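You operate a simulated robot arm through the tools that you are given. There is no shell and no other tool.

The job below is to be done with a simulated two-armed robot. You get a single attempt, and the scene is never put back.

JOB
Switch on and start the drum in low gear at speed 2.

Only the result counts: the job must be done as asked and must still hold three seconds after the hand-in. Knocking over, shifting, dropping, spilling or breaking anything else fails it.

ROBOT AND FRAMES
Two 7-joint arms with fingered hands on one trunk that stands fixed in place. Base frame: the origin is at the foot of the trunk, x ahead of it, y to its left, z up; the work surface is at about z = 1.08. Lengths are in m, angles in rad, forces in N, time in s.
The left shoulder is at [0.07, 0.171, 1.627], the right one opposite. Each reaches about 1.156 m from its shoulder. Payload 5 kg a hand.
The tool frame of a hand sits at the grasp point between the pads (the TCP): z along the fingers, y along the line on which they close. The tips reach 0.043 m beyond it. The gripper opens to 0.144 m; its body begins 0.05 m behind the TCP. The gripper is a hand of 5 fingers: y runs from the thumb to the fingers, the wrist lies at [-0.021, -0.124, -0.221] in the tool frame, and closing takes about 1.5 s.
Orientation is that of the tool frame in the base frame, as a unit quaternion [w, x, y, z]. With the fingers straight down and the wrist toward the robot, the tool's x, y and z point along [0, 1, 0], [1, 0, 0] and [0, 0, -1] of the base frame.

CONTROLS
- The arms move only by the tool apply_moves. It takes "left_steps", "right_steps" or both (then of equal length, played together; a hand with none holds still); each is a list of rows, each an object (a shift or turn left out is 0, a gripper value left out holds the last) with "linear": the shift along the tool's x, y, z in units of 50 mm (1.0 is 50 mm), a list of three; "delta_rot": the turn, a rotation vector about the tool's x, y, z in units of 4 degrees (1.0 is 4 degrees), a list of three. In form: [{"linear": [x, y, z], "delta_rot": [rx, ry, rz]}, ...]. A call has 1 to 20 rows; each row shifts and turns the commanded pose from where the row before left it, along the tool's axes as they then stand. "left_grip" and "right_grip" are, for a hand that has rows, the opening, from 0 (shut) to 1 (fully open), set as the call begins (left out, the last holds). A call with a number of a shift or a turn outside -1 to 1 is refused whole. Rows are played at 5 a second. More than 0.05 m and 0.15 rad between two rows, or a gripper value outside its range, and nothing of the call is played. A pose out of reach is approached as far as the arm can. The call stops where the force on the tool passes 50 N (or 10 N more than at its start, if that is more) or the arm is blocked; 0.2 s more then pass. The fingers move at their own pace (about 0.045 m/s each) and stop on an object; they squeeze with about 33 N. The grip force told is the motor's: it shows also when the fingers shut on nothing. Time passes only in rows, and 0.2 s behind the last, so rows that do not move let the fingers close. It gives the time, the measured TCP pose, the force on the tool (base axes), the opening and the grip force at its end, in the units of the frame above (readings bear some noise), with the torque about the TCP (base axes, N m) and any sound that the robot's microphone picked up.
- Cameras (640 x 400 px; columns grow to the right, rows downward): "scene" is now at [0.1239, -0.0315, 1.8458]; the picture's right is [-0.39, -0.92, 0.00], its down [-0.66, 0.28, -0.70] and it looks along [0.65, -0.27, -0.71] (base axes); focal length 215 px, centre (320, 200). "left" rides on the left gripper at [-0.086, -0.108, -0.168] in its tool frame; the picture's right is [-0.80, -0.28, 0.53], its down [0.54, -0.73, 0.42] and it looks along [0.27, 0.63, 0.73] (tool axes); focal length 275 px, centre (320, 200). "right" rides on the right gripper at [0.086, -0.109, -0.168] in its tool frame; the picture's right is [-0.80, 0.28, -0.53], its down [-0.54, -0.73, 0.42] and it looks along [-0.27, 0.63, 0.73] (tool axes); focal length 275 px, centre (320, 200). There is no depth. A picture from a camera that has moved, and an enlarged one, comes with that camera's place and axes in the base frame and with its lens.
- grab_frame(camera): a new picture of that camera. The clock stands still meanwhile.
- move_column(by): slides the trunk up (or, below 0, down) by that many m; the arms and the scene camera ride with it, the base frame stays. It gives what a move gives, with no picture.
- curl_fingers(index, middle, ring, little, thumb_bend, thumb_turn, hand): sets how far each is bent, from 0 (flat) to 1 (curled in); at 0.3 the hand is open as for a grip, at 0.7 the pads meet at the TCP. One left out holds its place. A second passes; each finger stops where it meets its share of the squeeze, and holds until it gets a number again. A gripper value or a shape takes the hand back. It gives what a move gives, with no picture; readings hold the bend of each and the force on index, middle, ring, little, thumb and palm. thumb_turn goes from beside the hand (0) to across from the fingers (1), as for a grip.
- set_grasp(shape, hand): the hand has 5 fingers and takes this shape, open, in about a second: jaw (thumb against the fingers, like two jaws); tri (thumb and two fingers); tip (a fingertip pinch); poke (one finger out to press); point (the index stretched); flat (the hand flat); cup (the hand cupped); fist (a fist). The gripper value then closes the fingers along that shape, each until it touches; the sizes above hold for jaw. It gives what a move gives, with no picture.
- pan_tilt(pan, tilt): turns the head with the scene camera to pan (to the left, within 1.501 rad either way) and tilt (down, from -0.506 to 1.204), counted from straight ahead of the robot. It gives what a move gives.
- zoom(camera, box): a new picture of the part [left, top, right, bottom] of that camera's present view, enlarged. The clock stands still meanwhile.
- job_done(): hands the job in; it is judged then, once.

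Nothing tells you positions but the pictures and the camera data. Unless the task says otherwise, let go and move clear before handing in.

The tools are called by a JSON object that holds its "api" and its "payload". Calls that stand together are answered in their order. apply_moves: Moves the arms, as the interface text tells. Its arguments: {"type":"object","properties":{"left_steps":{"type":"array"},"left_grip":{"type":"number"},"right_steps":{"type":"array"},"right_grip":{"type":"number"}},"required":[]} The other tools are called the same way: move_column (by) moves the trunk up or down; set_grasp (shape, hand) gives the hand a shape; curl_fingers (index, middle, ring, little, thumb_bend, thumb_turn, hand) moves the fingers one by one; pan_tilt (pan, tilt) turns the head that bears the scene camera; grab_frame (camera) takes a picture; zoom (camera, box) takes an enlarged picture of a part of a camera's view; job_done () hands the job in.

At the start:

```text
time_s: 0.0
left_tool_pos: [0.7615, -0.0131, 1.6462]
left_ee_rot: [-0.001, 0.707, 0.707, 0.0]
left_force: [-0.4, 0.0, 0.6]
left_torque: [-0.02, 0.04, -0.01]
left_gripper_width: 0.1435
left_grip_force: 0.1
left_shape: jaw
left_bend: [0.3, 0.3, 0.3, 0.3, 0.3, 0.98]
left_finger forces: [0.0, 0.1, 0.1, 0.0, 0.1, 0.1]
right_tool_pos: [0.4596, -0.4775, 1.6123]
right_ee_rot: [0.001, 0.707, 0.707, 0.0]
right_force: [0.5, 1.3, 0.1]
right_torque: [0.0, 0.01, -0.03]
right_gripper_width: 0.1432
right_grip_force: 0.1
right_shape: jaw
right_bend: [0.3, 0.3, 0.3, 0.3, 0.3, 0.98]
right_finger forces: [0.0, 0.0, 0.0, 0.0, 0.0, 0.1]
trunk travel left (down, up): [-0.725, 0.215]
head pan, tilt (commanded): [-0.396, 0.794]
```

scene: 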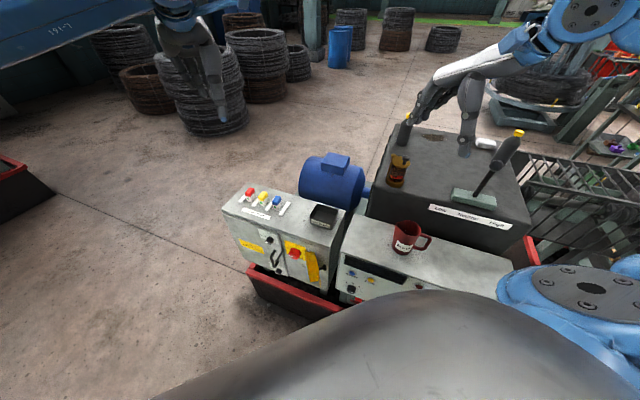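
right: 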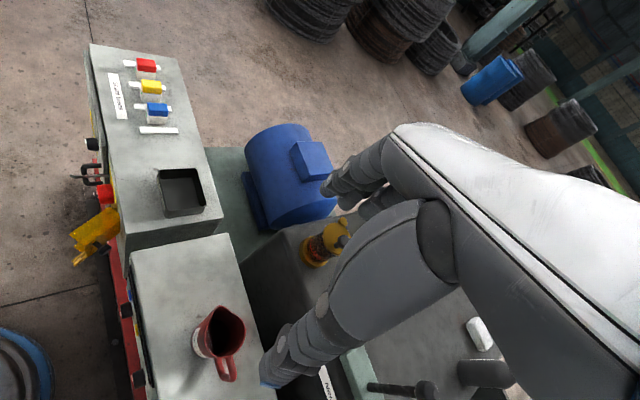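
left: 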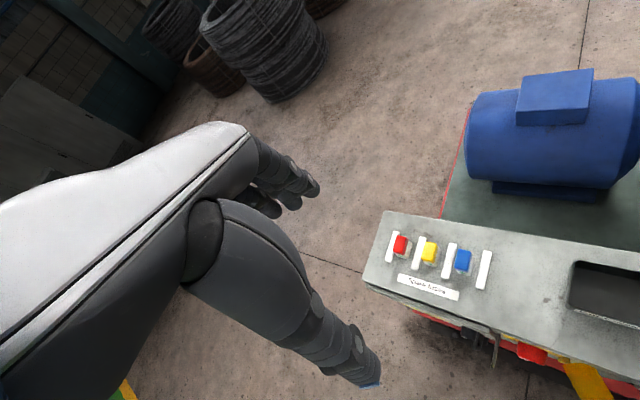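

I see a machine with a control cabinet (red/yellow/blue keys on top, rotary switch and handle on the front), a second panel with a mug on it, and a gear lever marked Low / Neutral / High. I will enlarge the views before moving anything.

{"api": "zoom", "payload": {"camera": "scene", "box": [210, 170, 370, 310]}}

{"api": "zoom", "payload": {"camera": "scene", "box": [320, 210, 480, 310]}}

{"api": "zoom", "payload": {"camera": "scene", "box": [370, 100, 550, 240]}}

{"api": "zoom", "payload": {"camera": "left", "box": [350, 190, 640, 400]}}

{"api": "zoom", "payload": {"camera": "right", "box": [60, 30, 280, 400]}}

```text
2.86 times, centred on (290, 240) of scene
camera zoom: at [0.1239, -0.0315, 1.8458], right [-0.39, -0.92, 0.0], down [-0.66, 0.28, -0.7], along [0.65, -0.27, -0.71], focal length 614 px, centre (406, 86)
```

zoom: 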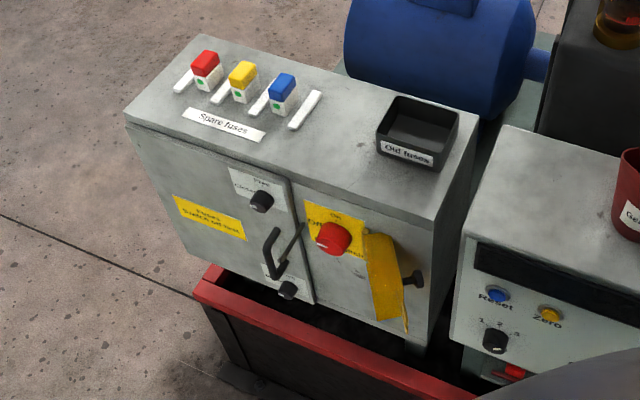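

```text
4.00 times, centred on (400, 260) of scene
camera zoom: at [0.1239, -0.0315, 1.8458], right [-0.39, -0.92, 0.0], down [-0.66, 0.28, -0.7], along [0.65, -0.27, -0.71], focal length 860 px, centre (0, -40)
```

zoom: 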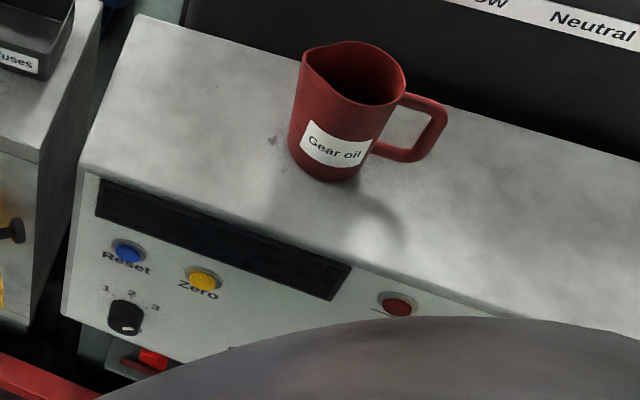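

```text
2.86 times, centred on (460, 170) of scene
camera zoom: at [0.1239, -0.0315, 1.8458], right [-0.39, -0.92, 0.0], down [-0.66, 0.28, -0.7], along [0.65, -0.27, -0.71], focal length 614 px, centre (-80, 286)
```

zoom: 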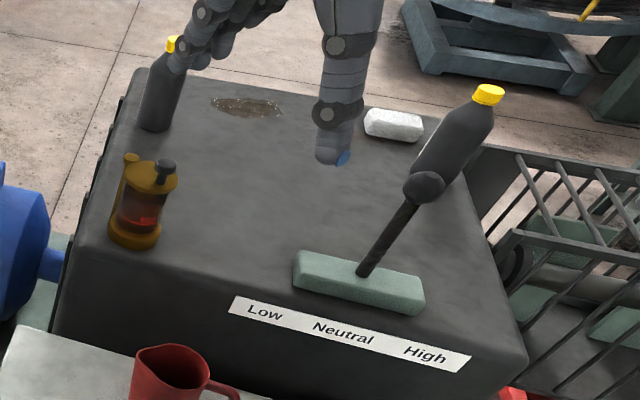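

```text
1.90 times, centred on (495, 295) of left
camera zoom: at [0.6543, -0.1003, 1.8136], right [-0.28, -0.8, -0.53], down [-0.73, 0.54, -0.42], along [0.63, 0.27, -0.73], focal length 524 px, centre (-13, 19)
```

zoom: 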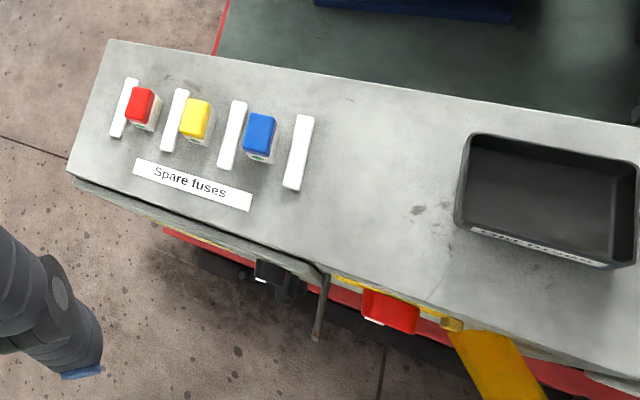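

```text
1.08 times, centred on (170, 215) of right (not enlarged: the box is as wide or as high as the picture)
camera zoom: at [0.3495, -0.3907, 1.7812], right [0.28, -0.8, 0.53], down [-0.73, -0.54, -0.42], along [0.63, -0.27, -0.73], focal length 298 px, centre (482, 184)
```

zoom: 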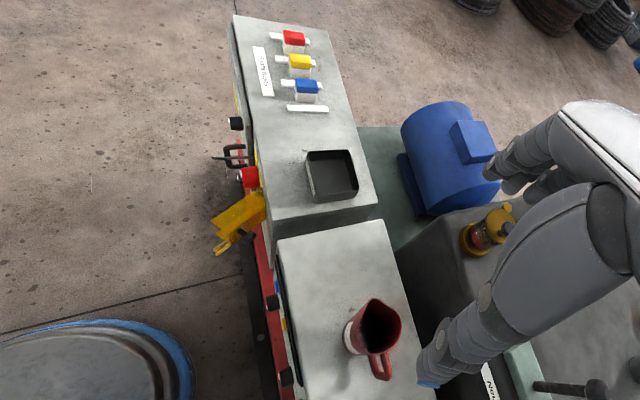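

The cabinet top is at about z = 1.08 and its front face looks toward (-0.71, 0.70), so the machine stands about 45° turned. The panel on the right is partly hidden, so I'll turn the head to see the rest.

{"api": "pan_tilt", "payload": {"pan": -0.8, "tilt": 0.9}}

{"api": "grab_frame", "payload": {"camera": "scene"}}

{"api": "zoom", "payload": {"camera": "right", "box": [340, 280, 520, 400]}}

{"api": "zoom", "payload": {"camera": "right", "box": [60, 120, 160, 400]}}

```text
time_s: 0.9
left_tool_pos: [0.7609, -0.0126, 1.6465]
left_ee_rot: [0.0, 0.708, 0.707, 0.0]
left_force: [-0.2, 0.1, 0.0]
left_torque: [-0.02, 0.01, 0.02]
left_gripper_width: 0.1432
left_grip_force: 0.1
left_shape: jaw
left_bend: [0.3, 0.3, 0.3, 0.3, 0.3, 0.98]
left_finger forces: [0.0, 0.1, 0.0, 0.0, 0.0, 0.1]
right_tool_pos: [0.4586, -0.4785, 1.6134]
right_ee_rot: [0.001, 0.707, 0.708, 0.0]
right_force: [-0.4, -1.1, -0.1]
right_torque: [0.0, 0.02, 0.03]
right_gripper_width: 0.1435
right_grip_force: 0.1
right_shape: jaw
right_bend: [0.3, 0.3, 0.3, 0.3, 0.3, 0.98]
right_finger forces: [0.0, 0.0, 0.1, 0.0, 0.1, 0.0]
trunk travel left (down, up): [-0.725, 0.215]
head pan, tilt (commanded): [-0.799, 0.901]
```

```text
taken
camera scene: at [0.1019, -0.0543, 1.8375], right [-0.72, -0.7, 0.0], down [-0.55, 0.56, -0.62], along [0.43, -0.44, -0.78], focal length 215 px, centre (320, 200)
```

scene: 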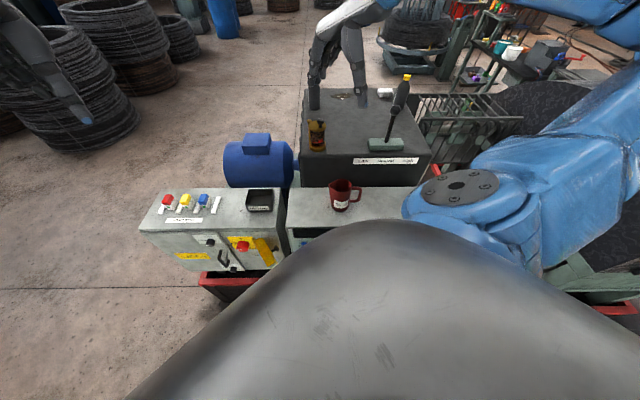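

```text
3.33 times, centred on (430, 340) of right
camera zoom: at [0.3495, -0.3907, 1.7813], right [0.28, -0.8, 0.53], down [-0.73, -0.54, -0.42], along [0.63, -0.27, -0.73], focal length 918 px, centre (-47, -267)
```

zoom: 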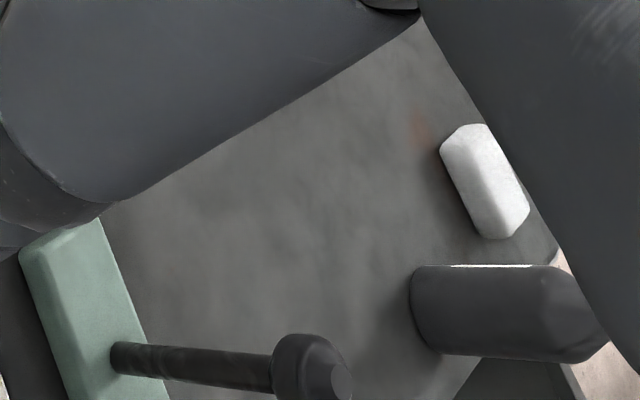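

```text
1.43 times, centred on (110, 260) of right
camera zoom: at [0.3495, -0.3907, 1.7813], right [0.28, -0.8, 0.53], down [-0.73, -0.54, -0.42], along [0.63, -0.27, -0.73], focal length 393 px, centre (620, 114)
```

zoom: 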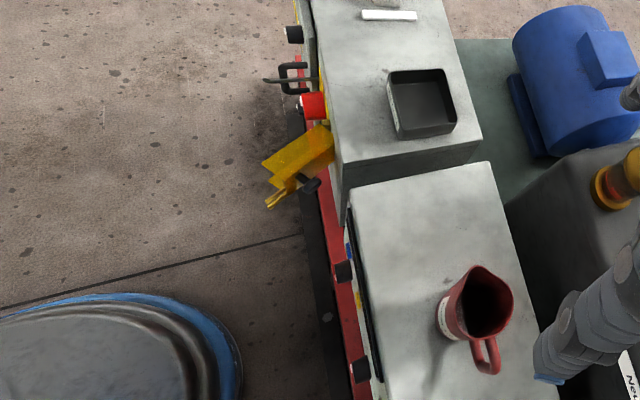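

The drive panel's front face runs through about (0.54, -0.29) toward (-0.70, -0.71), its top is near z = 1.04, and it is partly hidden from the head camera. I'll bring the left hand back and turn it so its camera looks at the front faces.

{"api": "apply_moves", "payload": {"left_steps": [{"linear": [0.07, -0.57, 0.61]}, {"linear": [0.07, -0.57, 0.61]}, {"linear": [0.07, -0.57, 0.61]}, {"linear": [0.07, -0.57, 0.61]}, {"linear": [0.07, -0.57, 0.61]}, {"linear": [0.07, -0.57, 0.61]}, {"linear": [0.07, -0.57, 0.61]}, {"linear": [0.07, -0.57, 0.61]}, {"linear": [0.07, -0.57, 0.61]}, {"linear": [0.07, -0.57, 0.61]}, {"linear": [0.07, -0.57, 0.61]}, {"linear": [0.07, -0.57, 0.61]}]}}

{"api": "apply_moves", "payload": {"left_steps": [{"delta_rot": [0, 0, 1]}, {"delta_rot": [0, 0, 1]}, {"delta_rot": [0, 0, 1]}, {"delta_rot": [0, 0, 1]}, {"delta_rot": [0, 0, 1]}, {"delta_rot": [0, 0, 1]}, {"delta_rot": [0, 0, 1]}, {"delta_rot": [0, 0, 1]}, {"delta_rot": [0, 0, 1]}, {"delta_rot": [0, 0, 1]}, {"delta_rot": [0, 0, 1]}, {"delta_rot": [0, 0, 1]}, {"delta_rot": [0, 0, 1]}, {"delta_rot": [0, 0, 1]}, {"delta_rot": [0, 0, 1]}, {"delta_rot": [0, 0, 1]}, {"delta_rot": [0, 0, 1]}]}}

{"api": "grab_frame", "payload": {"camera": "left"}}

{"api": "grab_frame", "payload": {"camera": "scene"}}

```text
time_s: 3.5
left_tool_pos: [0.4327, 0.0141, 1.2737]
left_ee_rot: [0.0, 0.706, 0.708, 0.0]
left_force: [0.3, 0.0, -0.1]
left_torque: [0.01, 0.01, -0.02]
left_gripper_width: 0.144
left_grip_force: 0.1
left_shape: jaw
left_bend: [0.3, 0.3, 0.3, 0.3, 0.3, 0.98]
left_finger forces: [0.1, 0.1, 0.0, 0.0, 0.0, 0.1]
left hand out of reach, approached as far as the arm can: row 11, 12
right_tool_pos: [0.4589, -0.4783, 1.6128]
right_ee_rot: [0.001, 0.706, 0.708, 0.0]
right_force: [-0.1, -0.4, 0.9]
right_torque: [0.02, 0.02, 0.0]
right_gripper_width: 0.1435
right_grip_force: 0.1
right_shape: jaw
right_bend: [0.3, 0.3, 0.3, 0.3, 0.3, 0.98]
right_finger forces: [0.0, 0.0, 0.0, 0.0, 0.0, 0.0]
trunk travel left (down, up): [-0.725, 0.215]
head pan, tilt (commanded): [-0.799, 0.901]
```

```text
time_s: 7.1
left_tool_pos: [0.442, 0.0098, 1.2694]
left_ee_rot: [0.0, 0.982, 0.19, 0.0]
left_force: [-0.6, 0.5, 0.1]
left_torque: [0.01, 0.01, 0.01]
left_gripper_width: 0.1438
left_grip_force: 0.0
left_shape: jaw
left_bend: [0.3, 0.3, 0.3, 0.3, 0.3, 0.98]
left_finger forces: [0.1, 0.1, 0.0, 0.0, 0.1, 0.0]
left hand out of reach, approached as far as the arm can: row 1, 2, 4
right_tool_pos: [0.4576, -0.4771, 1.6138]
right_ee_rot: [0.0, 0.708, 0.707, 0.0]
right_force: [-0.4, -0.5, 0.2]
right_torque: [-0.03, 0.01, -0.01]
right_gripper_width: 0.1436
right_grip_force: 0.1
right_shape: jaw
right_bend: [0.3, 0.3, 0.3, 0.3, 0.3, 0.98]
right_finger forces: [0.0, 0.1, 0.1, 0.0, 0.1, 0.0]
trunk travel left (down, up): [-0.725, 0.215]
head pan, tilt (commanded): [-0.799, 0.901]
```

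```text
taken
camera left: at [0.3222, 0.0776, 1.4367], right [-0.84, -0.03, -0.53], down [0.23, 0.88, -0.42], along [0.48, -0.48, -0.73], focal length 275 px, centre (320, 200)
```

left: 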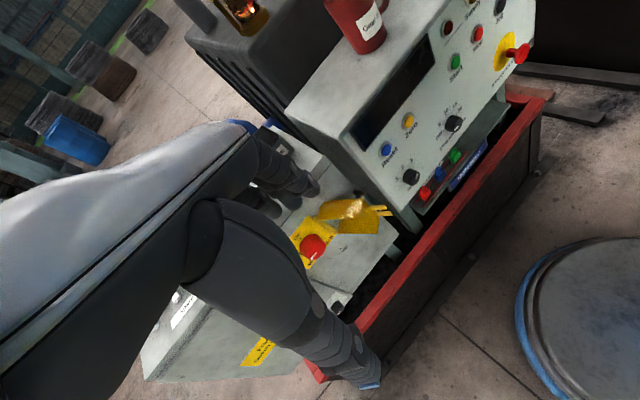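

```text
taken
camera scene: at [0.1019, -0.0542, 1.8375], right [-0.72, -0.7, 0.0], down [-0.55, 0.56, -0.62], along [0.43, -0.45, -0.78], focal length 215 px, centre (320, 200)
```

scene: 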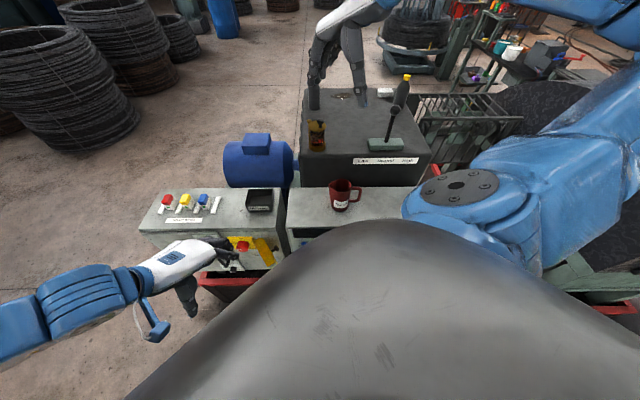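

The left camera now shows the drive panel front: display, Reset, Zero, Start, Stop-type buttons, two knobs, an emergency stop and a row of switches below. I'll enlarge it to read the labels.

{"api": "zoom", "payload": {"camera": "left", "box": [340, 0, 560, 220]}}

{"api": "zoom", "payload": {"camera": "left", "box": [430, 0, 540, 80]}}

{"api": "zoom", "payload": {"camera": "left", "box": [370, 80, 520, 220]}}

{"api": "zoom", "payload": {"camera": "left", "box": [230, 170, 410, 380]}}

{"api": "zoom", "payload": {"camera": "scene", "box": [290, 70, 440, 230]}}

```text
1.82 times, centred on (450, 110) of left
camera zoom: at [0.3222, 0.0776, 1.4367], right [-0.84, -0.03, -0.53], down [0.23, 0.88, -0.42], along [0.48, -0.48, -0.73], focal length 500 px, centre (84, 364)
```

zoom: 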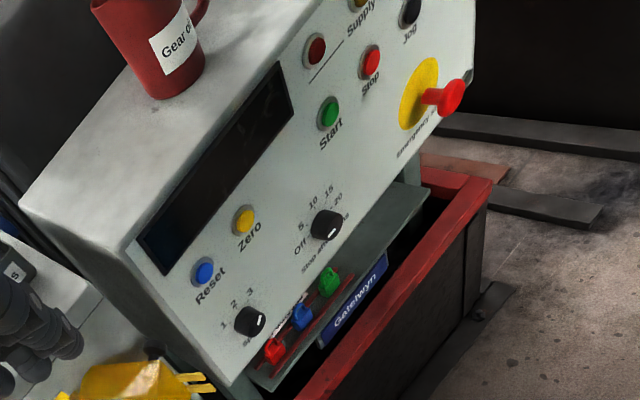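

```text
5.00 times, centred on (485, 40) of left
camera zoom: at [0.3222, 0.0776, 1.4367], right [-0.84, -0.03, -0.53], down [0.23, 0.88, -0.42], along [0.48, -0.48, -0.73], focal length 1376 px, centre (-505, 1000)
```

zoom: 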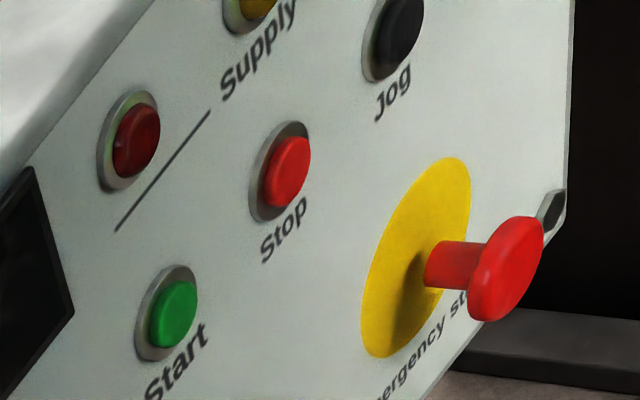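

```text
2.86 times, centred on (445, 150) of left
camera zoom: at [0.3222, 0.0776, 1.4367], right [-0.84, -0.03, -0.53], down [0.23, 0.88, -0.42], along [0.48, -0.48, -0.73], focal length 786 px, centre (-37, 343)
```

zoom: 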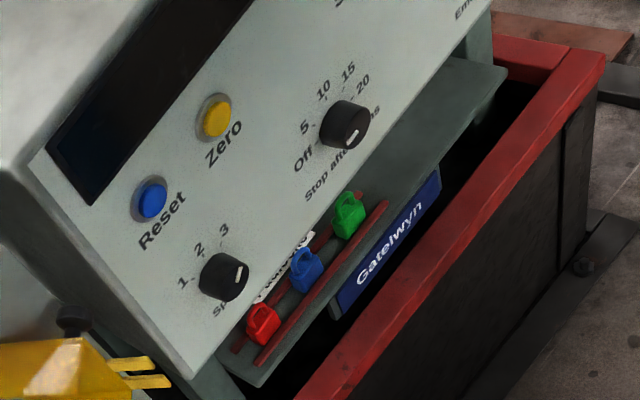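

```text
1.90 times, centred on (320, 275) of left
camera zoom: at [0.3222, 0.0776, 1.4367], right [-0.84, -0.03, -0.53], down [0.23, 0.88, -0.42], along [0.48, -0.48, -0.73], focal length 524 px, centre (320, 57)
```

zoom: 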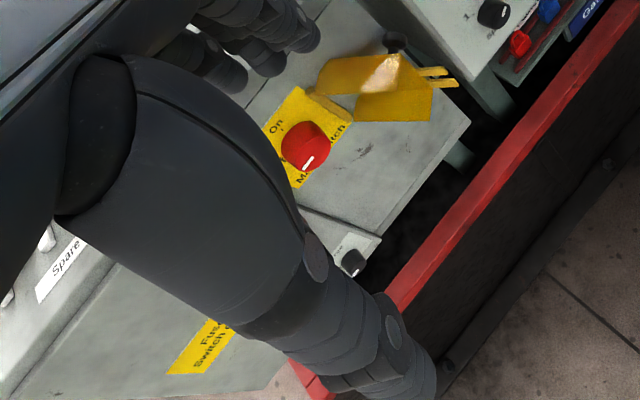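

```text
2.50 times, centred on (365, 150) of scene
camera zoom: at [0.1019, -0.0542, 1.8375], right [-0.72, -0.7, 0.0], down [-0.55, 0.56, -0.62], along [0.43, -0.45, -0.78], focal length 538 px, centre (208, 325)
```

zoom: 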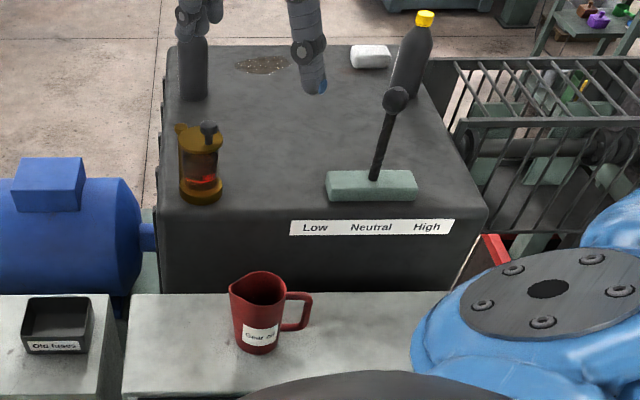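

The panel has a Speed knob (1-2-3), a "Stop after turns" knob, Start and Stop buttons, an emergency stop and a red main switch on the cabinet; the gear lever looks upright, so in Neutral. I'll lower the trunk a little to read the knob positions better.

{"api": "move_column", "payload": {"by": -0.2}}

{"api": "grab_frame", "payload": {"camera": "left"}}

{"api": "grab_frame", "payload": {"camera": "scene"}}

{"api": "grab_frame", "payload": {"camera": "right"}}

```text
time_s: 9.2
left_tool_pos: [0.4415, 0.009, 1.0686]
left_ee_rot: [0.0, 0.982, 0.19, 0.0]
left_force: [0.2, 0.5, 0.4]
left_torque: [-0.01, -0.01, 0.01]
left_gripper_width: 0.1437
left_grip_force: 0.0
left_shape: jaw
left_bend: [0.3, 0.3, 0.3, 0.3, 0.3, 0.98]
left_finger forces: [0.0, 0.0, 0.1, 0.1, 0.1, 0.1]
right_tool_pos: [0.4581, -0.4775, 1.4135]
right_ee_rot: [0.0, 0.708, 0.707, 0.0]
right_force: [-1.1, -0.5, 0.6]
right_torque: [0.01, -0.02, -0.01]
right_gripper_width: 0.1437
right_grip_force: 0.0
right_shape: jaw
right_bend: [0.3, 0.3, 0.3, 0.3, 0.3, 0.98]
right_finger forces: [0.0, 0.0, 0.0, 0.1, 0.0, 0.0]
trunk travel left (down, up): [-0.525, 0.415]
head pan, tilt (commanded): [-0.799, 0.901]
```

```text
taken
camera left: at [0.322, 0.0775, 1.2368], right [-0.84, -0.04, -0.53], down [0.23, 0.88, -0.42], along [0.48, -0.48, -0.73], focal length 275 px, centre (320, 200)
```

left: 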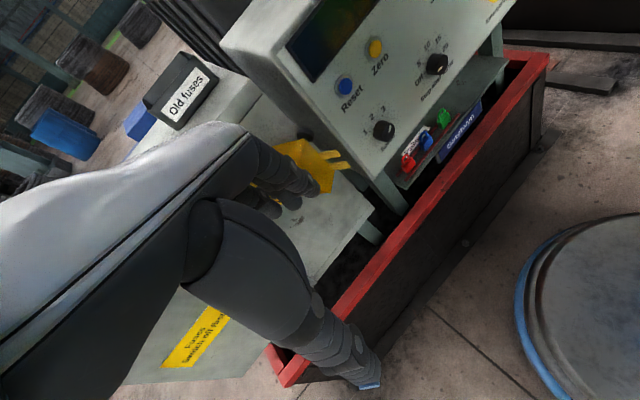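

```text
taken
camera scene: at [0.1016, -0.0542, 1.6376], right [-0.72, -0.7, 0.0], down [-0.55, 0.56, -0.62], along [0.43, -0.45, -0.78], focal length 215 px, centre (320, 200)
```

scene: 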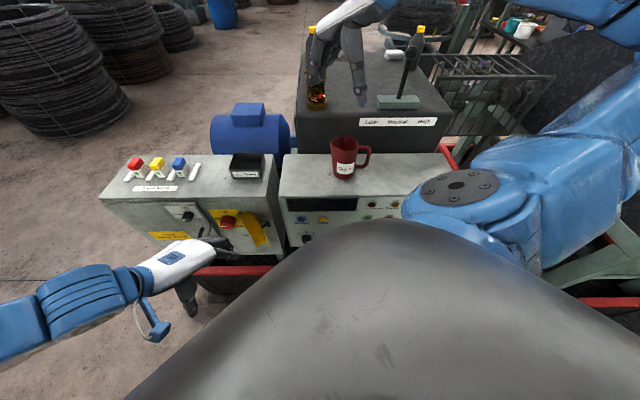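

```text
taken
camera right: at [0.3493, -0.3905, 1.5814], right [0.28, -0.8, 0.53], down [-0.73, -0.54, -0.42], along [0.63, -0.27, -0.73], focal length 275 px, centre (320, 200)
```

right: 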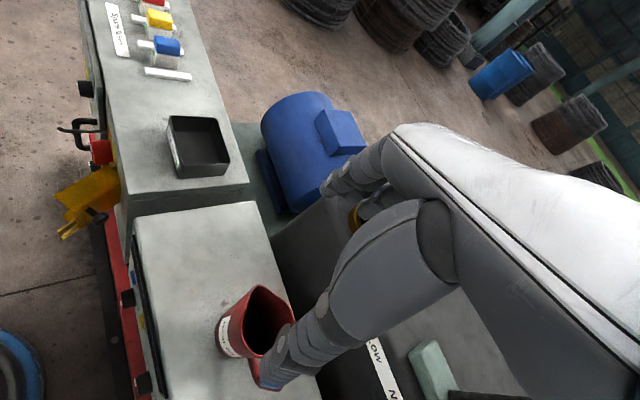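

The trunk is 0.2 m lower and nothing is touched. I'll enlarge the knobs and the main switch.

{"api": "zoom", "payload": {"camera": "left", "box": [330, 60, 470, 180]}}

{"api": "zoom", "payload": {"camera": "scene", "box": [160, 190, 280, 270]}}

{"api": "zoom", "payload": {"camera": "scene", "box": [280, 170, 430, 260]}}

{"api": "zoom", "payload": {"camera": "scene", "box": [290, 10, 470, 140]}}

```text
3.33 times, centred on (400, 120) of left
camera zoom: at [0.322, 0.0775, 1.2368], right [-0.84, -0.04, -0.53], down [0.23, 0.88, -0.42], along [0.48, -0.48, -0.73], focal length 918 px, centre (53, 467)
```

zoom: 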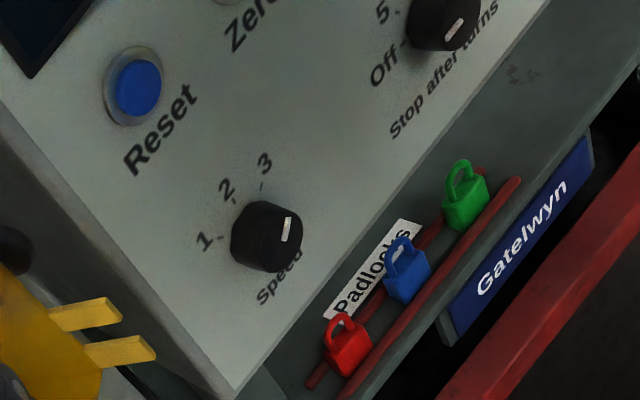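

```text
5.00 times, centred on (220, 230) of scene
camera zoom: at [0.1016, -0.0542, 1.6376], right [-0.72, -0.7, 0.0], down [-0.55, 0.56, -0.62], along [0.43, -0.45, -0.78], focal length 1076 px, centre (820, 50)
```

zoom: 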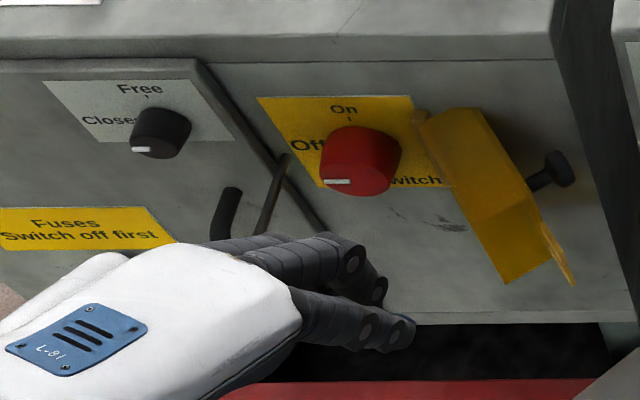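

```text
4.27 times, centred on (355, 215) of scene
camera zoom: at [0.1016, -0.0542, 1.6376], right [-0.72, -0.7, 0.0], down [-0.55, 0.56, -0.62], along [0.43, -0.45, -0.78], focal length 918 px, centre (171, 136)
```

zoom: 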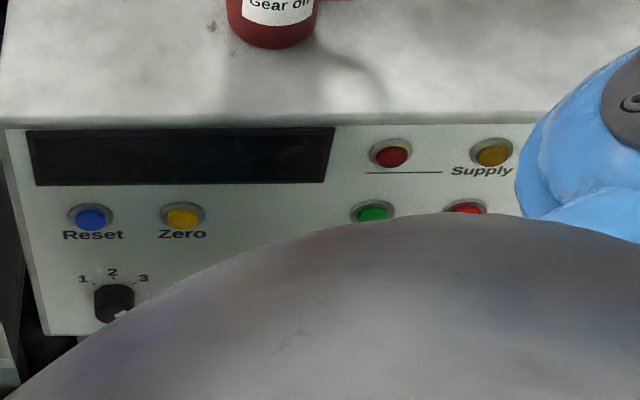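

```text
3.08 times, centred on (380, 75) of scene
camera zoom: at [0.1016, -0.0542, 1.6376], right [-0.72, -0.7, 0.0], down [-0.55, 0.56, -0.62], along [0.43, -0.45, -0.78], focal length 662 px, centre (135, 585)
```

zoom: 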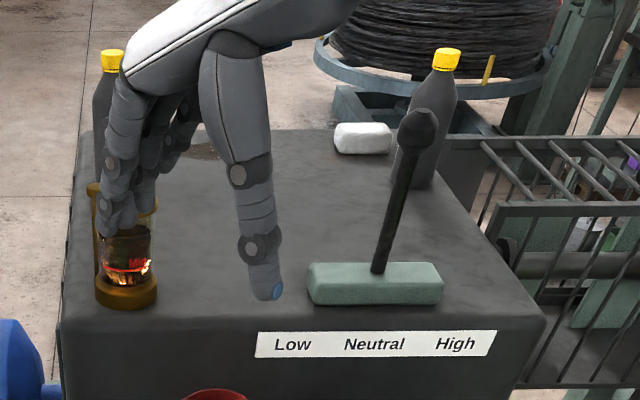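

The main switch points left to Off (On is at the top), the Speed knob seems to point to 3, and the lever is upright at about (0.46, -0.86) with its ball near z = 1.38. I'll start with the lever: bring the right hand up and over toward it and look again.

{"api": "apply_moves", "payload": {"right_steps": [{"linear": [0, 0, -0.9]}, {"linear": [0, 0, -0.9]}, {"linear": [0, 0, -0.8]}, {"linear": [-0.9, 0, 0]}, {"linear": [-0.9, 0, 0]}, {"linear": [-0.9, 0, 0]}, {"linear": [-0.9, 0, 0]}, {"linear": [-0.9, 0, 0]}, {"linear": [-0.9, 0, 0]}, {"linear": [-0.9, 0, 0]}]}}

{"api": "grab_frame", "payload": {"camera": "scene"}}

{"api": "grab_frame", "payload": {"camera": "right"}}

```text
time_s: 11.4
left_tool_pos: [0.442, 0.0088, 1.0693]
left_ee_rot: [-0.001, 0.982, 0.191, 0.0]
left_force: [-0.4, -0.5, -0.2]
left_torque: [0.03, 0.03, -0.05]
left_gripper_width: 0.1435
left_grip_force: 0.0
left_shape: jaw
left_bend: [0.3, 0.3, 0.3, 0.3, 0.3, 0.98]
left_finger forces: [0.0, 0.0, 0.0, 0.0, 0.0, 0.1]
right_tool_pos: [0.4604, -0.7946, 1.5418]
right_ee_rot: [-0.001, 0.706, 0.708, 0.0]
right_force: [-0.3, -1.1, -0.4]
right_torque: [0.07, 0.03, 0.01]
right_gripper_width: 0.1437
right_grip_force: 0.0
right_shape: jaw
right_bend: [0.3, 0.3, 0.3, 0.3, 0.3, 0.98]
right_finger forces: [0.1, 0.0, 0.1, 0.0, 0.1, 0.1]
trunk travel left (down, up): [-0.525, 0.415]
head pan, tilt (commanded): [-0.799, 0.901]
```

```text
taken
camera scene: at [0.1025, -0.0564, 1.6373], right [-0.72, -0.7, 0.0], down [-0.55, 0.56, -0.62], along [0.43, -0.44, -0.78], focal length 215 px, centre (320, 200)
```

scene: 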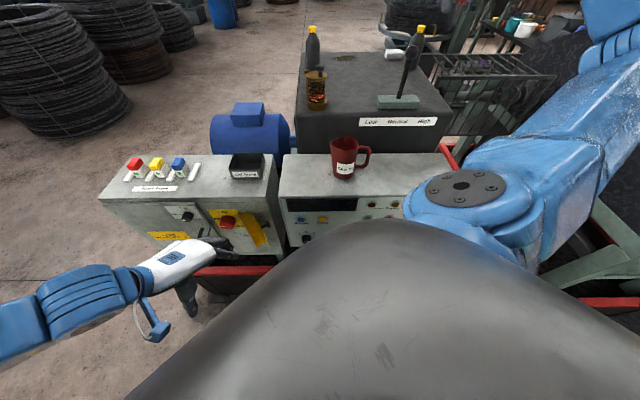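

```text
taken
camera right: at [0.3515, -0.7093, 1.7105], right [0.29, -0.8, 0.53], down [-0.73, -0.54, -0.42], along [0.63, -0.27, -0.73], focal length 275 px, centre (320, 200)
```

right: 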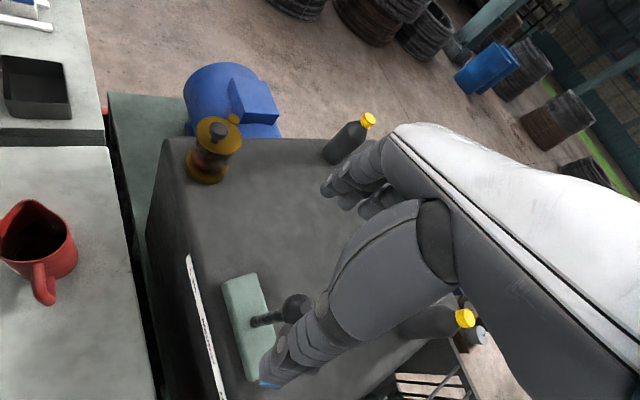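

The right hand now hovers near the lever, and the ball still comes out at about (0.46, -0.855, 1.38). I'll turn the hand 44° so its closing line lies along the Low-High direction.

{"api": "apply_moves", "payload": {"right_steps": [{"delta_rot": [0, 0, -1]}, {"delta_rot": [0, 0, -1]}, {"delta_rot": [0, 0, -1]}, {"delta_rot": [0, 0, -1]}, {"delta_rot": [0, 0, -1]}, {"delta_rot": [0, 0, -1]}, {"delta_rot": [0, 0, -1]}, {"delta_rot": [0, 0, -1]}, {"delta_rot": [0, 0, -1]}, {"delta_rot": [0, 0, -1]}, {"delta_rot": [0, 0, -1]}]}}

{"api": "grab_frame", "payload": {"camera": "scene"}}

{"api": "grab_frame", "payload": {"camera": "right"}}

```text
time_s: 13.8
left_tool_pos: [0.4449, 0.0094, 1.0695]
left_ee_rot: [0.0, 0.982, 0.191, -0.002]
left_force: [1.2, -0.8, -0.4]
left_torque: [0.03, 0.05, 0.01]
left_gripper_width: 0.1443
left_grip_force: 0.2
left_shape: jaw
left_bend: [0.3, 0.3, 0.3, 0.3, 0.3, 0.98]
left_finger forces: [0.0, 0.1, 0.0, 0.0, 0.0, 0.0]
right_tool_pos: [0.4611, -0.7925, 1.5433]
right_ee_rot: [-0.001, 0.417, 0.909, 0.0]
right_force: [-0.5, -0.5, 0.6]
right_torque: [0.09, -0.05, -0.03]
right_gripper_width: 0.1436
right_grip_force: 0.0
right_shape: jaw
right_bend: [0.3, 0.3, 0.3, 0.3, 0.3, 0.98]
right_finger forces: [0.0, 0.1, 0.0, 0.1, 0.1, 0.0]
right hand out of reach, approached as far as the arm can: row 11
trunk travel left (down, up): [-0.525, 0.415]
head pan, tilt (commanded): [-0.799, 0.901]
```

```text
taken
camera scene: at [0.104, -0.0552, 1.6375], right [-0.72, -0.7, 0.0], down [-0.55, 0.56, -0.62], along [0.43, -0.45, -0.78], focal length 215 px, centre (320, 200)
```

scene: 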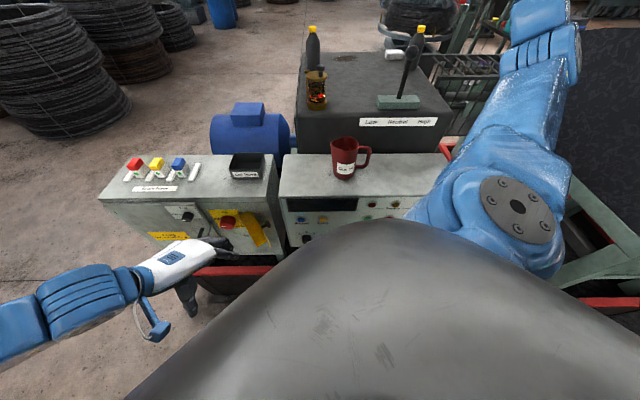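

```text
taken
camera right: at [0.3231, -0.797, 1.7112], right [0.74, -0.42, 0.53], down [-0.2, -0.88, -0.42], along [0.65, 0.21, -0.73], focal length 275 px, centre (320, 200)
```

right: 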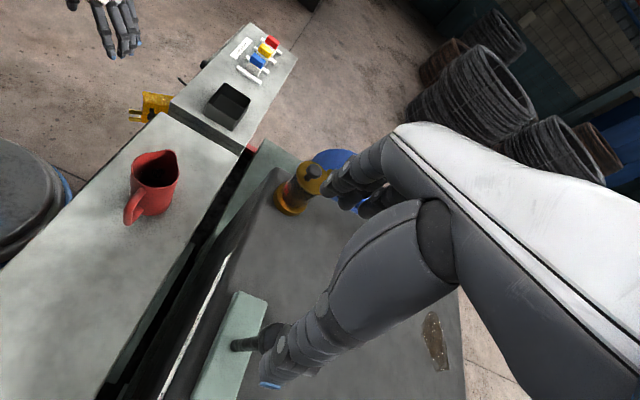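

The ball is at about (0.458, -0.848, 1.385), between where thumb and fingers would come down. I'll centre the open hand over it and come partway down, then check.

{"api": "apply_moves", "payload": {"right_steps": [{"linear": [-0.4, -0.4, 0]}, {"linear": [-0.4, -0.4, 0]}, {"linear": [0, 0, 0.8]}, {"linear": [0, 0, 0.7]}]}}

{"api": "grab_frame", "payload": {"camera": "right"}}

{"api": "zoom", "payload": {"camera": "scene", "box": [330, 0, 490, 120]}}

```text
time_s: 14.8
left_tool_pos: [0.4421, 0.0085, 1.07]
left_ee_rot: [-0.001, 0.982, 0.191, 0.0]
left_force: [-0.4, -0.8, -0.4]
left_torque: [0.05, -0.02, -0.02]
left_gripper_width: 0.1439
left_grip_force: 0.0
left_shape: jaw
left_bend: [0.3, 0.3, 0.3, 0.3, 0.3, 0.98]
left_finger forces: [0.0, 0.0, 0.0, 0.0, 0.0, 0.0]
right_tool_pos: [0.4547, -0.8498, 1.4685]
right_ee_rot: [0.001, 0.416, 0.909, -0.002]
right_force: [0.5, -0.4, -0.6]
right_torque: [0.04, 0.06, 0.02]
right_gripper_width: 0.1441
right_grip_force: 0.1
right_shape: jaw
right_bend: [0.3, 0.3, 0.3, 0.3, 0.3, 0.98]
right_finger forces: [0.1, 0.0, 0.0, 0.0, 0.1, 0.0]
trunk travel left (down, up): [-0.525, 0.415]
head pan, tilt (commanded): [-0.799, 0.901]
```

```text
taken
camera right: at [0.3167, -0.8547, 1.6356], right [0.74, -0.42, 0.53], down [-0.19, -0.89, -0.42], along [0.65, 0.21, -0.73], focal length 275 px, centre (320, 200)
```

right: 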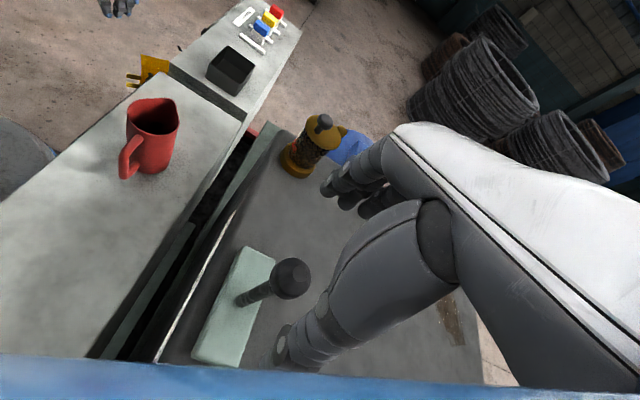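

```text
3.33 times, centred on (410, 60) of scene
camera zoom: at [0.1018, -0.0552, 1.6375], right [-0.72, -0.7, 0.0], down [-0.55, 0.56, -0.62], along [0.43, -0.44, -0.78], focal length 717 px, centre (20, 667)
```

zoom: 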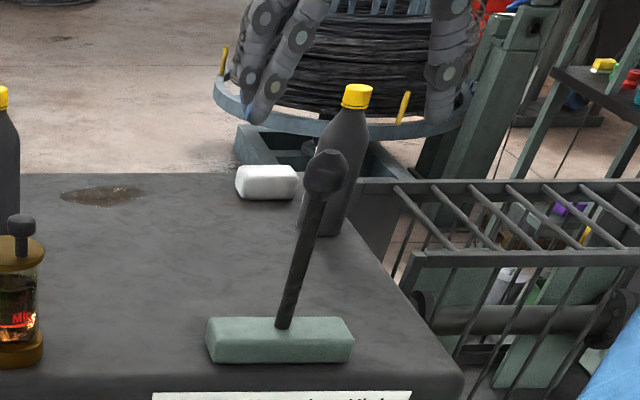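

Both cameras agree on the ball at (0.459, -0.852, 1.385), centred between thumb and fingers. I'll go straight down to ball height and then partly close around it.

{"api": "apply_moves", "payload": {"right_steps": [{"linear": [0, 0, 0.6]}, {"linear": [0, 0, 0.6]}, {"linear": [0, 0, 0.55]}]}}

{"api": "zoom", "payload": {"camera": "scene", "box": [330, 0, 490, 120]}}

{"api": "grab_frame", "payload": {"camera": "right"}}

```text
time_s: 15.6
left_tool_pos: [0.443, 0.0094, 1.0694]
left_ee_rot: [0.0, 0.982, 0.191, -0.001]
left_force: [0.4, -0.6, 0.1]
left_torque: [0.05, 0.0, -0.02]
left_gripper_width: 0.1439
left_grip_force: 0.0
left_shape: jaw
left_bend: [0.3, 0.3, 0.3, 0.3, 0.3, 0.98]
left_finger forces: [0.1, 0.0, 0.0, 0.0, 0.1, 0.0]
right_tool_pos: [0.4572, -0.8491, 1.3794]
right_ee_rot: [-0.001, 0.416, 0.909, 0.001]
right_force: [1.3, 0.2, -0.7]
right_torque: [0.01, 0.01, 0.02]
right_gripper_width: 0.144
right_grip_force: 0.0
right_shape: jaw
right_bend: [0.3, 0.3, 0.3, 0.3, 0.3, 0.98]
right_finger forces: [0.0, 0.0, 0.0, 0.1, 0.0, 0.0]
trunk travel left (down, up): [-0.525, 0.415]
head pan, tilt (commanded): [-0.799, 0.901]
```

```text
3.33 times, centred on (410, 60) of scene
camera zoom: at [0.1035, -0.0554, 1.6374], right [-0.72, -0.7, 0.0], down [-0.55, 0.56, -0.62], along [0.43, -0.44, -0.78], focal length 717 px, centre (20, 667)
```

zoom: 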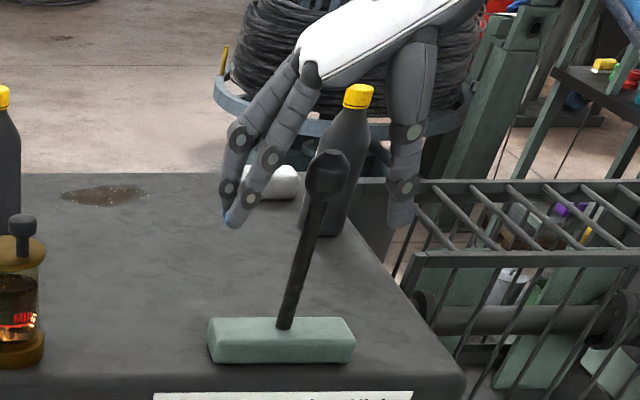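

```text
taken
camera right: at [0.3183, -0.8546, 1.5483], right [0.74, -0.42, 0.53], down [-0.2, -0.89, -0.42], along [0.65, 0.21, -0.73], focal length 275 px, centre (320, 200)
```

right: 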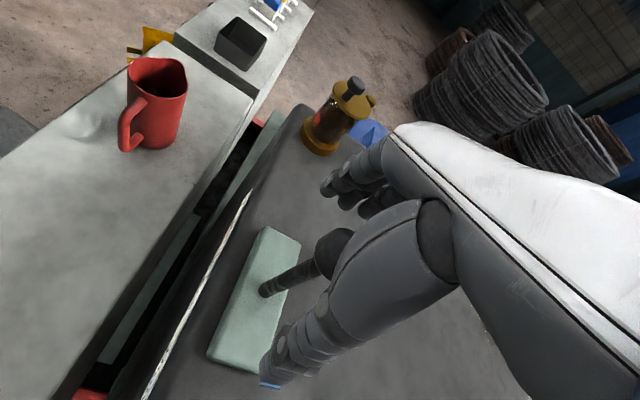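

The ball sits right at the TCP in the hand camera. I'll close partly around it and check.

{"api": "apply_moves", "payload": {"right_steps": [{}, {}, {}, {}, {}, {}], "right_grip": 0.45}}

{"api": "zoom", "payload": {"camera": "scene", "box": [330, 0, 490, 120]}}

```text
time_s: 17.0
left_tool_pos: [0.4426, 0.0092, 1.0692]
left_ee_rot: [0.001, 0.982, 0.19, 0.0]
left_force: [-0.2, -0.2, 0.5]
left_torque: [0.04, 0.0, 0.01]
left_gripper_width: 0.1438
left_grip_force: 0.0
left_shape: jaw
left_bend: [0.3, 0.3, 0.3, 0.3, 0.3, 0.98]
left_finger forces: [0.0, 0.0, 0.0, 0.0, 0.0, 0.0]
right_tool_pos: [0.4545, -0.8501, 1.3803]
right_ee_rot: [0.0, 0.416, 0.909, 0.0]
right_force: [-0.5, 0.1, 0.2]
right_torque: [-0.02, 0.01, 0.01]
right_gripper_width: 0.0653
right_grip_force: 0.0
right_shape: jaw
right_bend: [0.74, 0.47, 0.44, 0.42, 0.72, 1.0]
right_finger forces: [0.0, 0.0, 0.1, 0.1, 0.1, 0.0]
trunk travel left (down, up): [-0.525, 0.415]
head pan, tilt (commanded): [-0.799, 0.901]
```

```text
3.33 times, centred on (410, 60) of scene
camera zoom: at [0.1016, -0.0542, 1.6375], right [-0.72, -0.7, 0.0], down [-0.55, 0.56, -0.62], along [0.43, -0.45, -0.78], focal length 717 px, centre (20, 667)
```

zoom: 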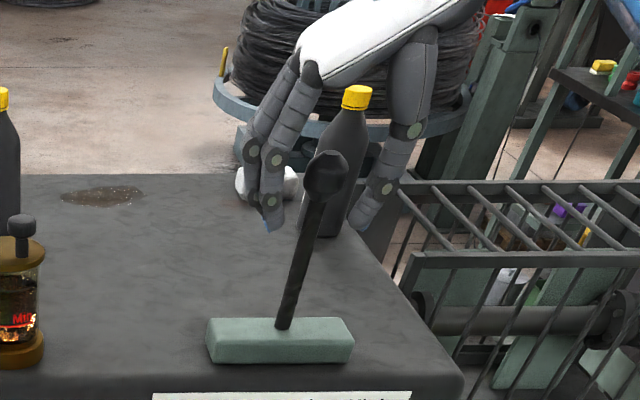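

Thumb and fingers now straddle the ball without touching. I'll move toward Low (up-left along the tool's y) in small rows and watch the force.

{"api": "apply_moves", "payload": {"right_steps": [{"linear": [0, 0.2, 0]}, {"linear": [0, 0.2, 0]}, {"linear": [0, 0.2, 0]}, {"linear": [0, 0.2, 0]}, {"linear": [0, 0.2, 0]}]}}

{"api": "zoom", "payload": {"camera": "scene", "box": [330, 0, 490, 120]}}

```text
time_s: 18.2
left_tool_pos: [0.442, 0.0105, 1.069]
left_ee_rot: [0.0, 0.982, 0.19, 0.0]
left_force: [0.5, 0.4, -0.1]
left_torque: [0.02, 0.0, 0.01]
left_gripper_width: 0.1438
left_grip_force: 0.1
left_shape: jaw
left_bend: [0.3, 0.3, 0.3, 0.3, 0.3, 0.98]
left_finger forces: [0.0, 0.1, 0.0, 0.0, 0.0, 0.0]
right_tool_pos: [0.4928, -0.8159, 1.3819]
right_ee_rot: [0.0, 0.416, 0.909, -0.001]
right_force: [-1.6, -0.4, 1.2]
right_torque: [-0.09, 0.12, -0.09]
right_gripper_width: 0.0672
right_grip_force: 0.1
right_shape: jaw
right_bend: [0.74, 0.47, 0.44, 0.42, 0.71, 1.0]
right_finger forces: [0.0, 0.0, 0.0, 0.0, 2.8, 0.0]
trunk travel left (down, up): [-0.525, 0.415]
head pan, tilt (commanded): [-0.799, 0.901]
```

```text
3.33 times, centred on (410, 60) of scene
camera zoom: at [0.1021, -0.0537, 1.6375], right [-0.72, -0.7, 0.0], down [-0.55, 0.56, -0.62], along [0.43, -0.45, -0.78], focal length 717 px, centre (20, 667)
```

zoom: 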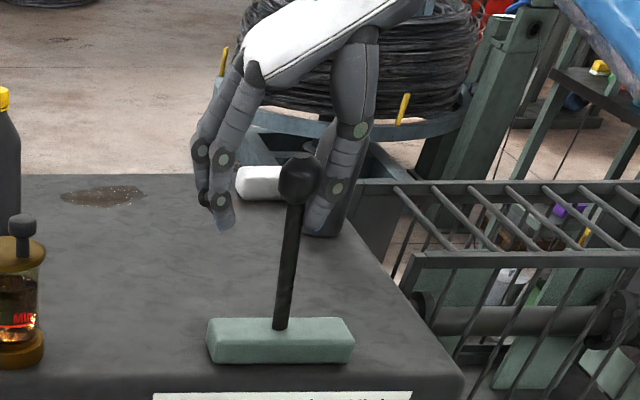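

The thumb touched the lever and it is tilting toward Low at about 3 N. I'll continue.

{"api": "apply_moves", "payload": {"right_steps": [{"linear": [0, 0.2, 0]}, {"linear": [0, 0.2, 0]}, {"linear": [0, 0.2, 0.05]}, {"linear": [0, 0.2, 0.05]}]}}

{"api": "zoom", "payload": {"camera": "scene", "box": [330, 0, 490, 120]}}

```text
time_s: 19.2
left_tool_pos: [0.4416, 0.0084, 1.0692]
left_ee_rot: [0.0, 0.982, 0.191, 0.0]
left_force: [0.8, -0.1, 0.4]
left_torque: [-0.01, 0.02, -0.01]
left_gripper_width: 0.1439
left_grip_force: 0.0
left_shape: jaw
left_bend: [0.3, 0.3, 0.3, 0.3, 0.3, 0.98]
left_finger forces: [0.0, 0.0, 0.0, 0.0, 0.0, 0.0]
right_tool_pos: [0.523, -0.7902, 1.3751]
right_ee_rot: [0.0, 0.417, 0.909, -0.001]
right_force: [-0.6, 0.0, -0.3]
right_torque: [0.03, 0.02, 0.04]
right_gripper_width: 0.065
right_grip_force: 0.1
right_shape: jaw
right_bend: [0.74, 0.47, 0.44, 0.42, 0.72, 1.0]
right_finger forces: [0.0, 0.0, 0.1, 0.1, 0.1, 0.0]
trunk travel left (down, up): [-0.525, 0.415]
head pan, tilt (commanded): [-0.799, 0.901]
```

```text
3.33 times, centred on (410, 60) of scene
camera zoom: at [0.1024, -0.0543, 1.6375], right [-0.72, -0.7, 0.0], down [-0.55, 0.56, -0.62], along [0.43, -0.45, -0.78], focal length 717 px, centre (20, 667)
```

zoom: 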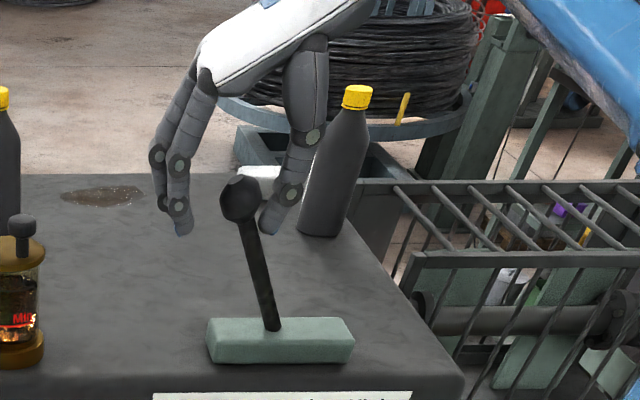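

The lever snapped over toward Low and the thumb is unloaded. I'll push a little more to make sure it is fully at its stop.

{"api": "apply_moves", "payload": {"right_steps": [{"linear": [0, 0.2, 0.05]}, {"linear": [0, 0.2, 0.05]}]}}

{"api": "zoom", "payload": {"camera": "scene", "box": [330, 0, 490, 120]}}

```text
time_s: 19.8
left_tool_pos: [0.4403, 0.0091, 1.0701]
left_ee_rot: [0.0, 0.982, 0.19, 0.0]
left_force: [0.0, 0.7, -0.2]
left_torque: [0.0, 0.02, -0.02]
left_gripper_width: 0.1437
left_grip_force: 0.1
left_shape: jaw
left_bend: [0.3, 0.3, 0.3, 0.3, 0.3, 0.98]
left_finger forces: [0.1, 0.0, 0.1, 0.0, 0.1, 0.0]
right_tool_pos: [0.5327, -0.779, 1.3734]
right_ee_rot: [0.002, 0.418, 0.908, -0.001]
right_force: [-7.7, -5.8, 12.9]
right_torque: [-0.68, 0.74, -0.04]
right_gripper_width: 0.0743
right_grip_force: 0.0
right_shape: jaw
right_bend: [0.74, 0.47, 0.44, 0.42, 0.67, 1.0]
right_finger forces: [0.0, 0.0, 0.0, 0.0, 14.5, 0.1]
trunk travel left (down, up): [-0.525, 0.415]
head pan, tilt (commanded): [-0.799, 0.901]
```

```text
3.33 times, centred on (410, 60) of scene
camera zoom: at [0.0989, -0.0539, 1.638], right [-0.72, -0.7, 0.0], down [-0.54, 0.56, -0.62], along [0.43, -0.45, -0.78], focal length 717 px, centre (20, 667)
```

zoom: 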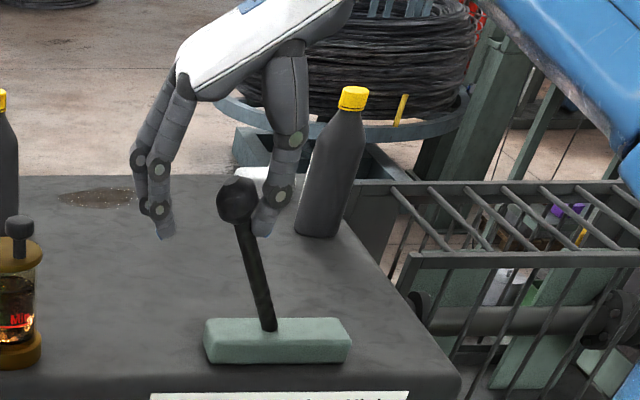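

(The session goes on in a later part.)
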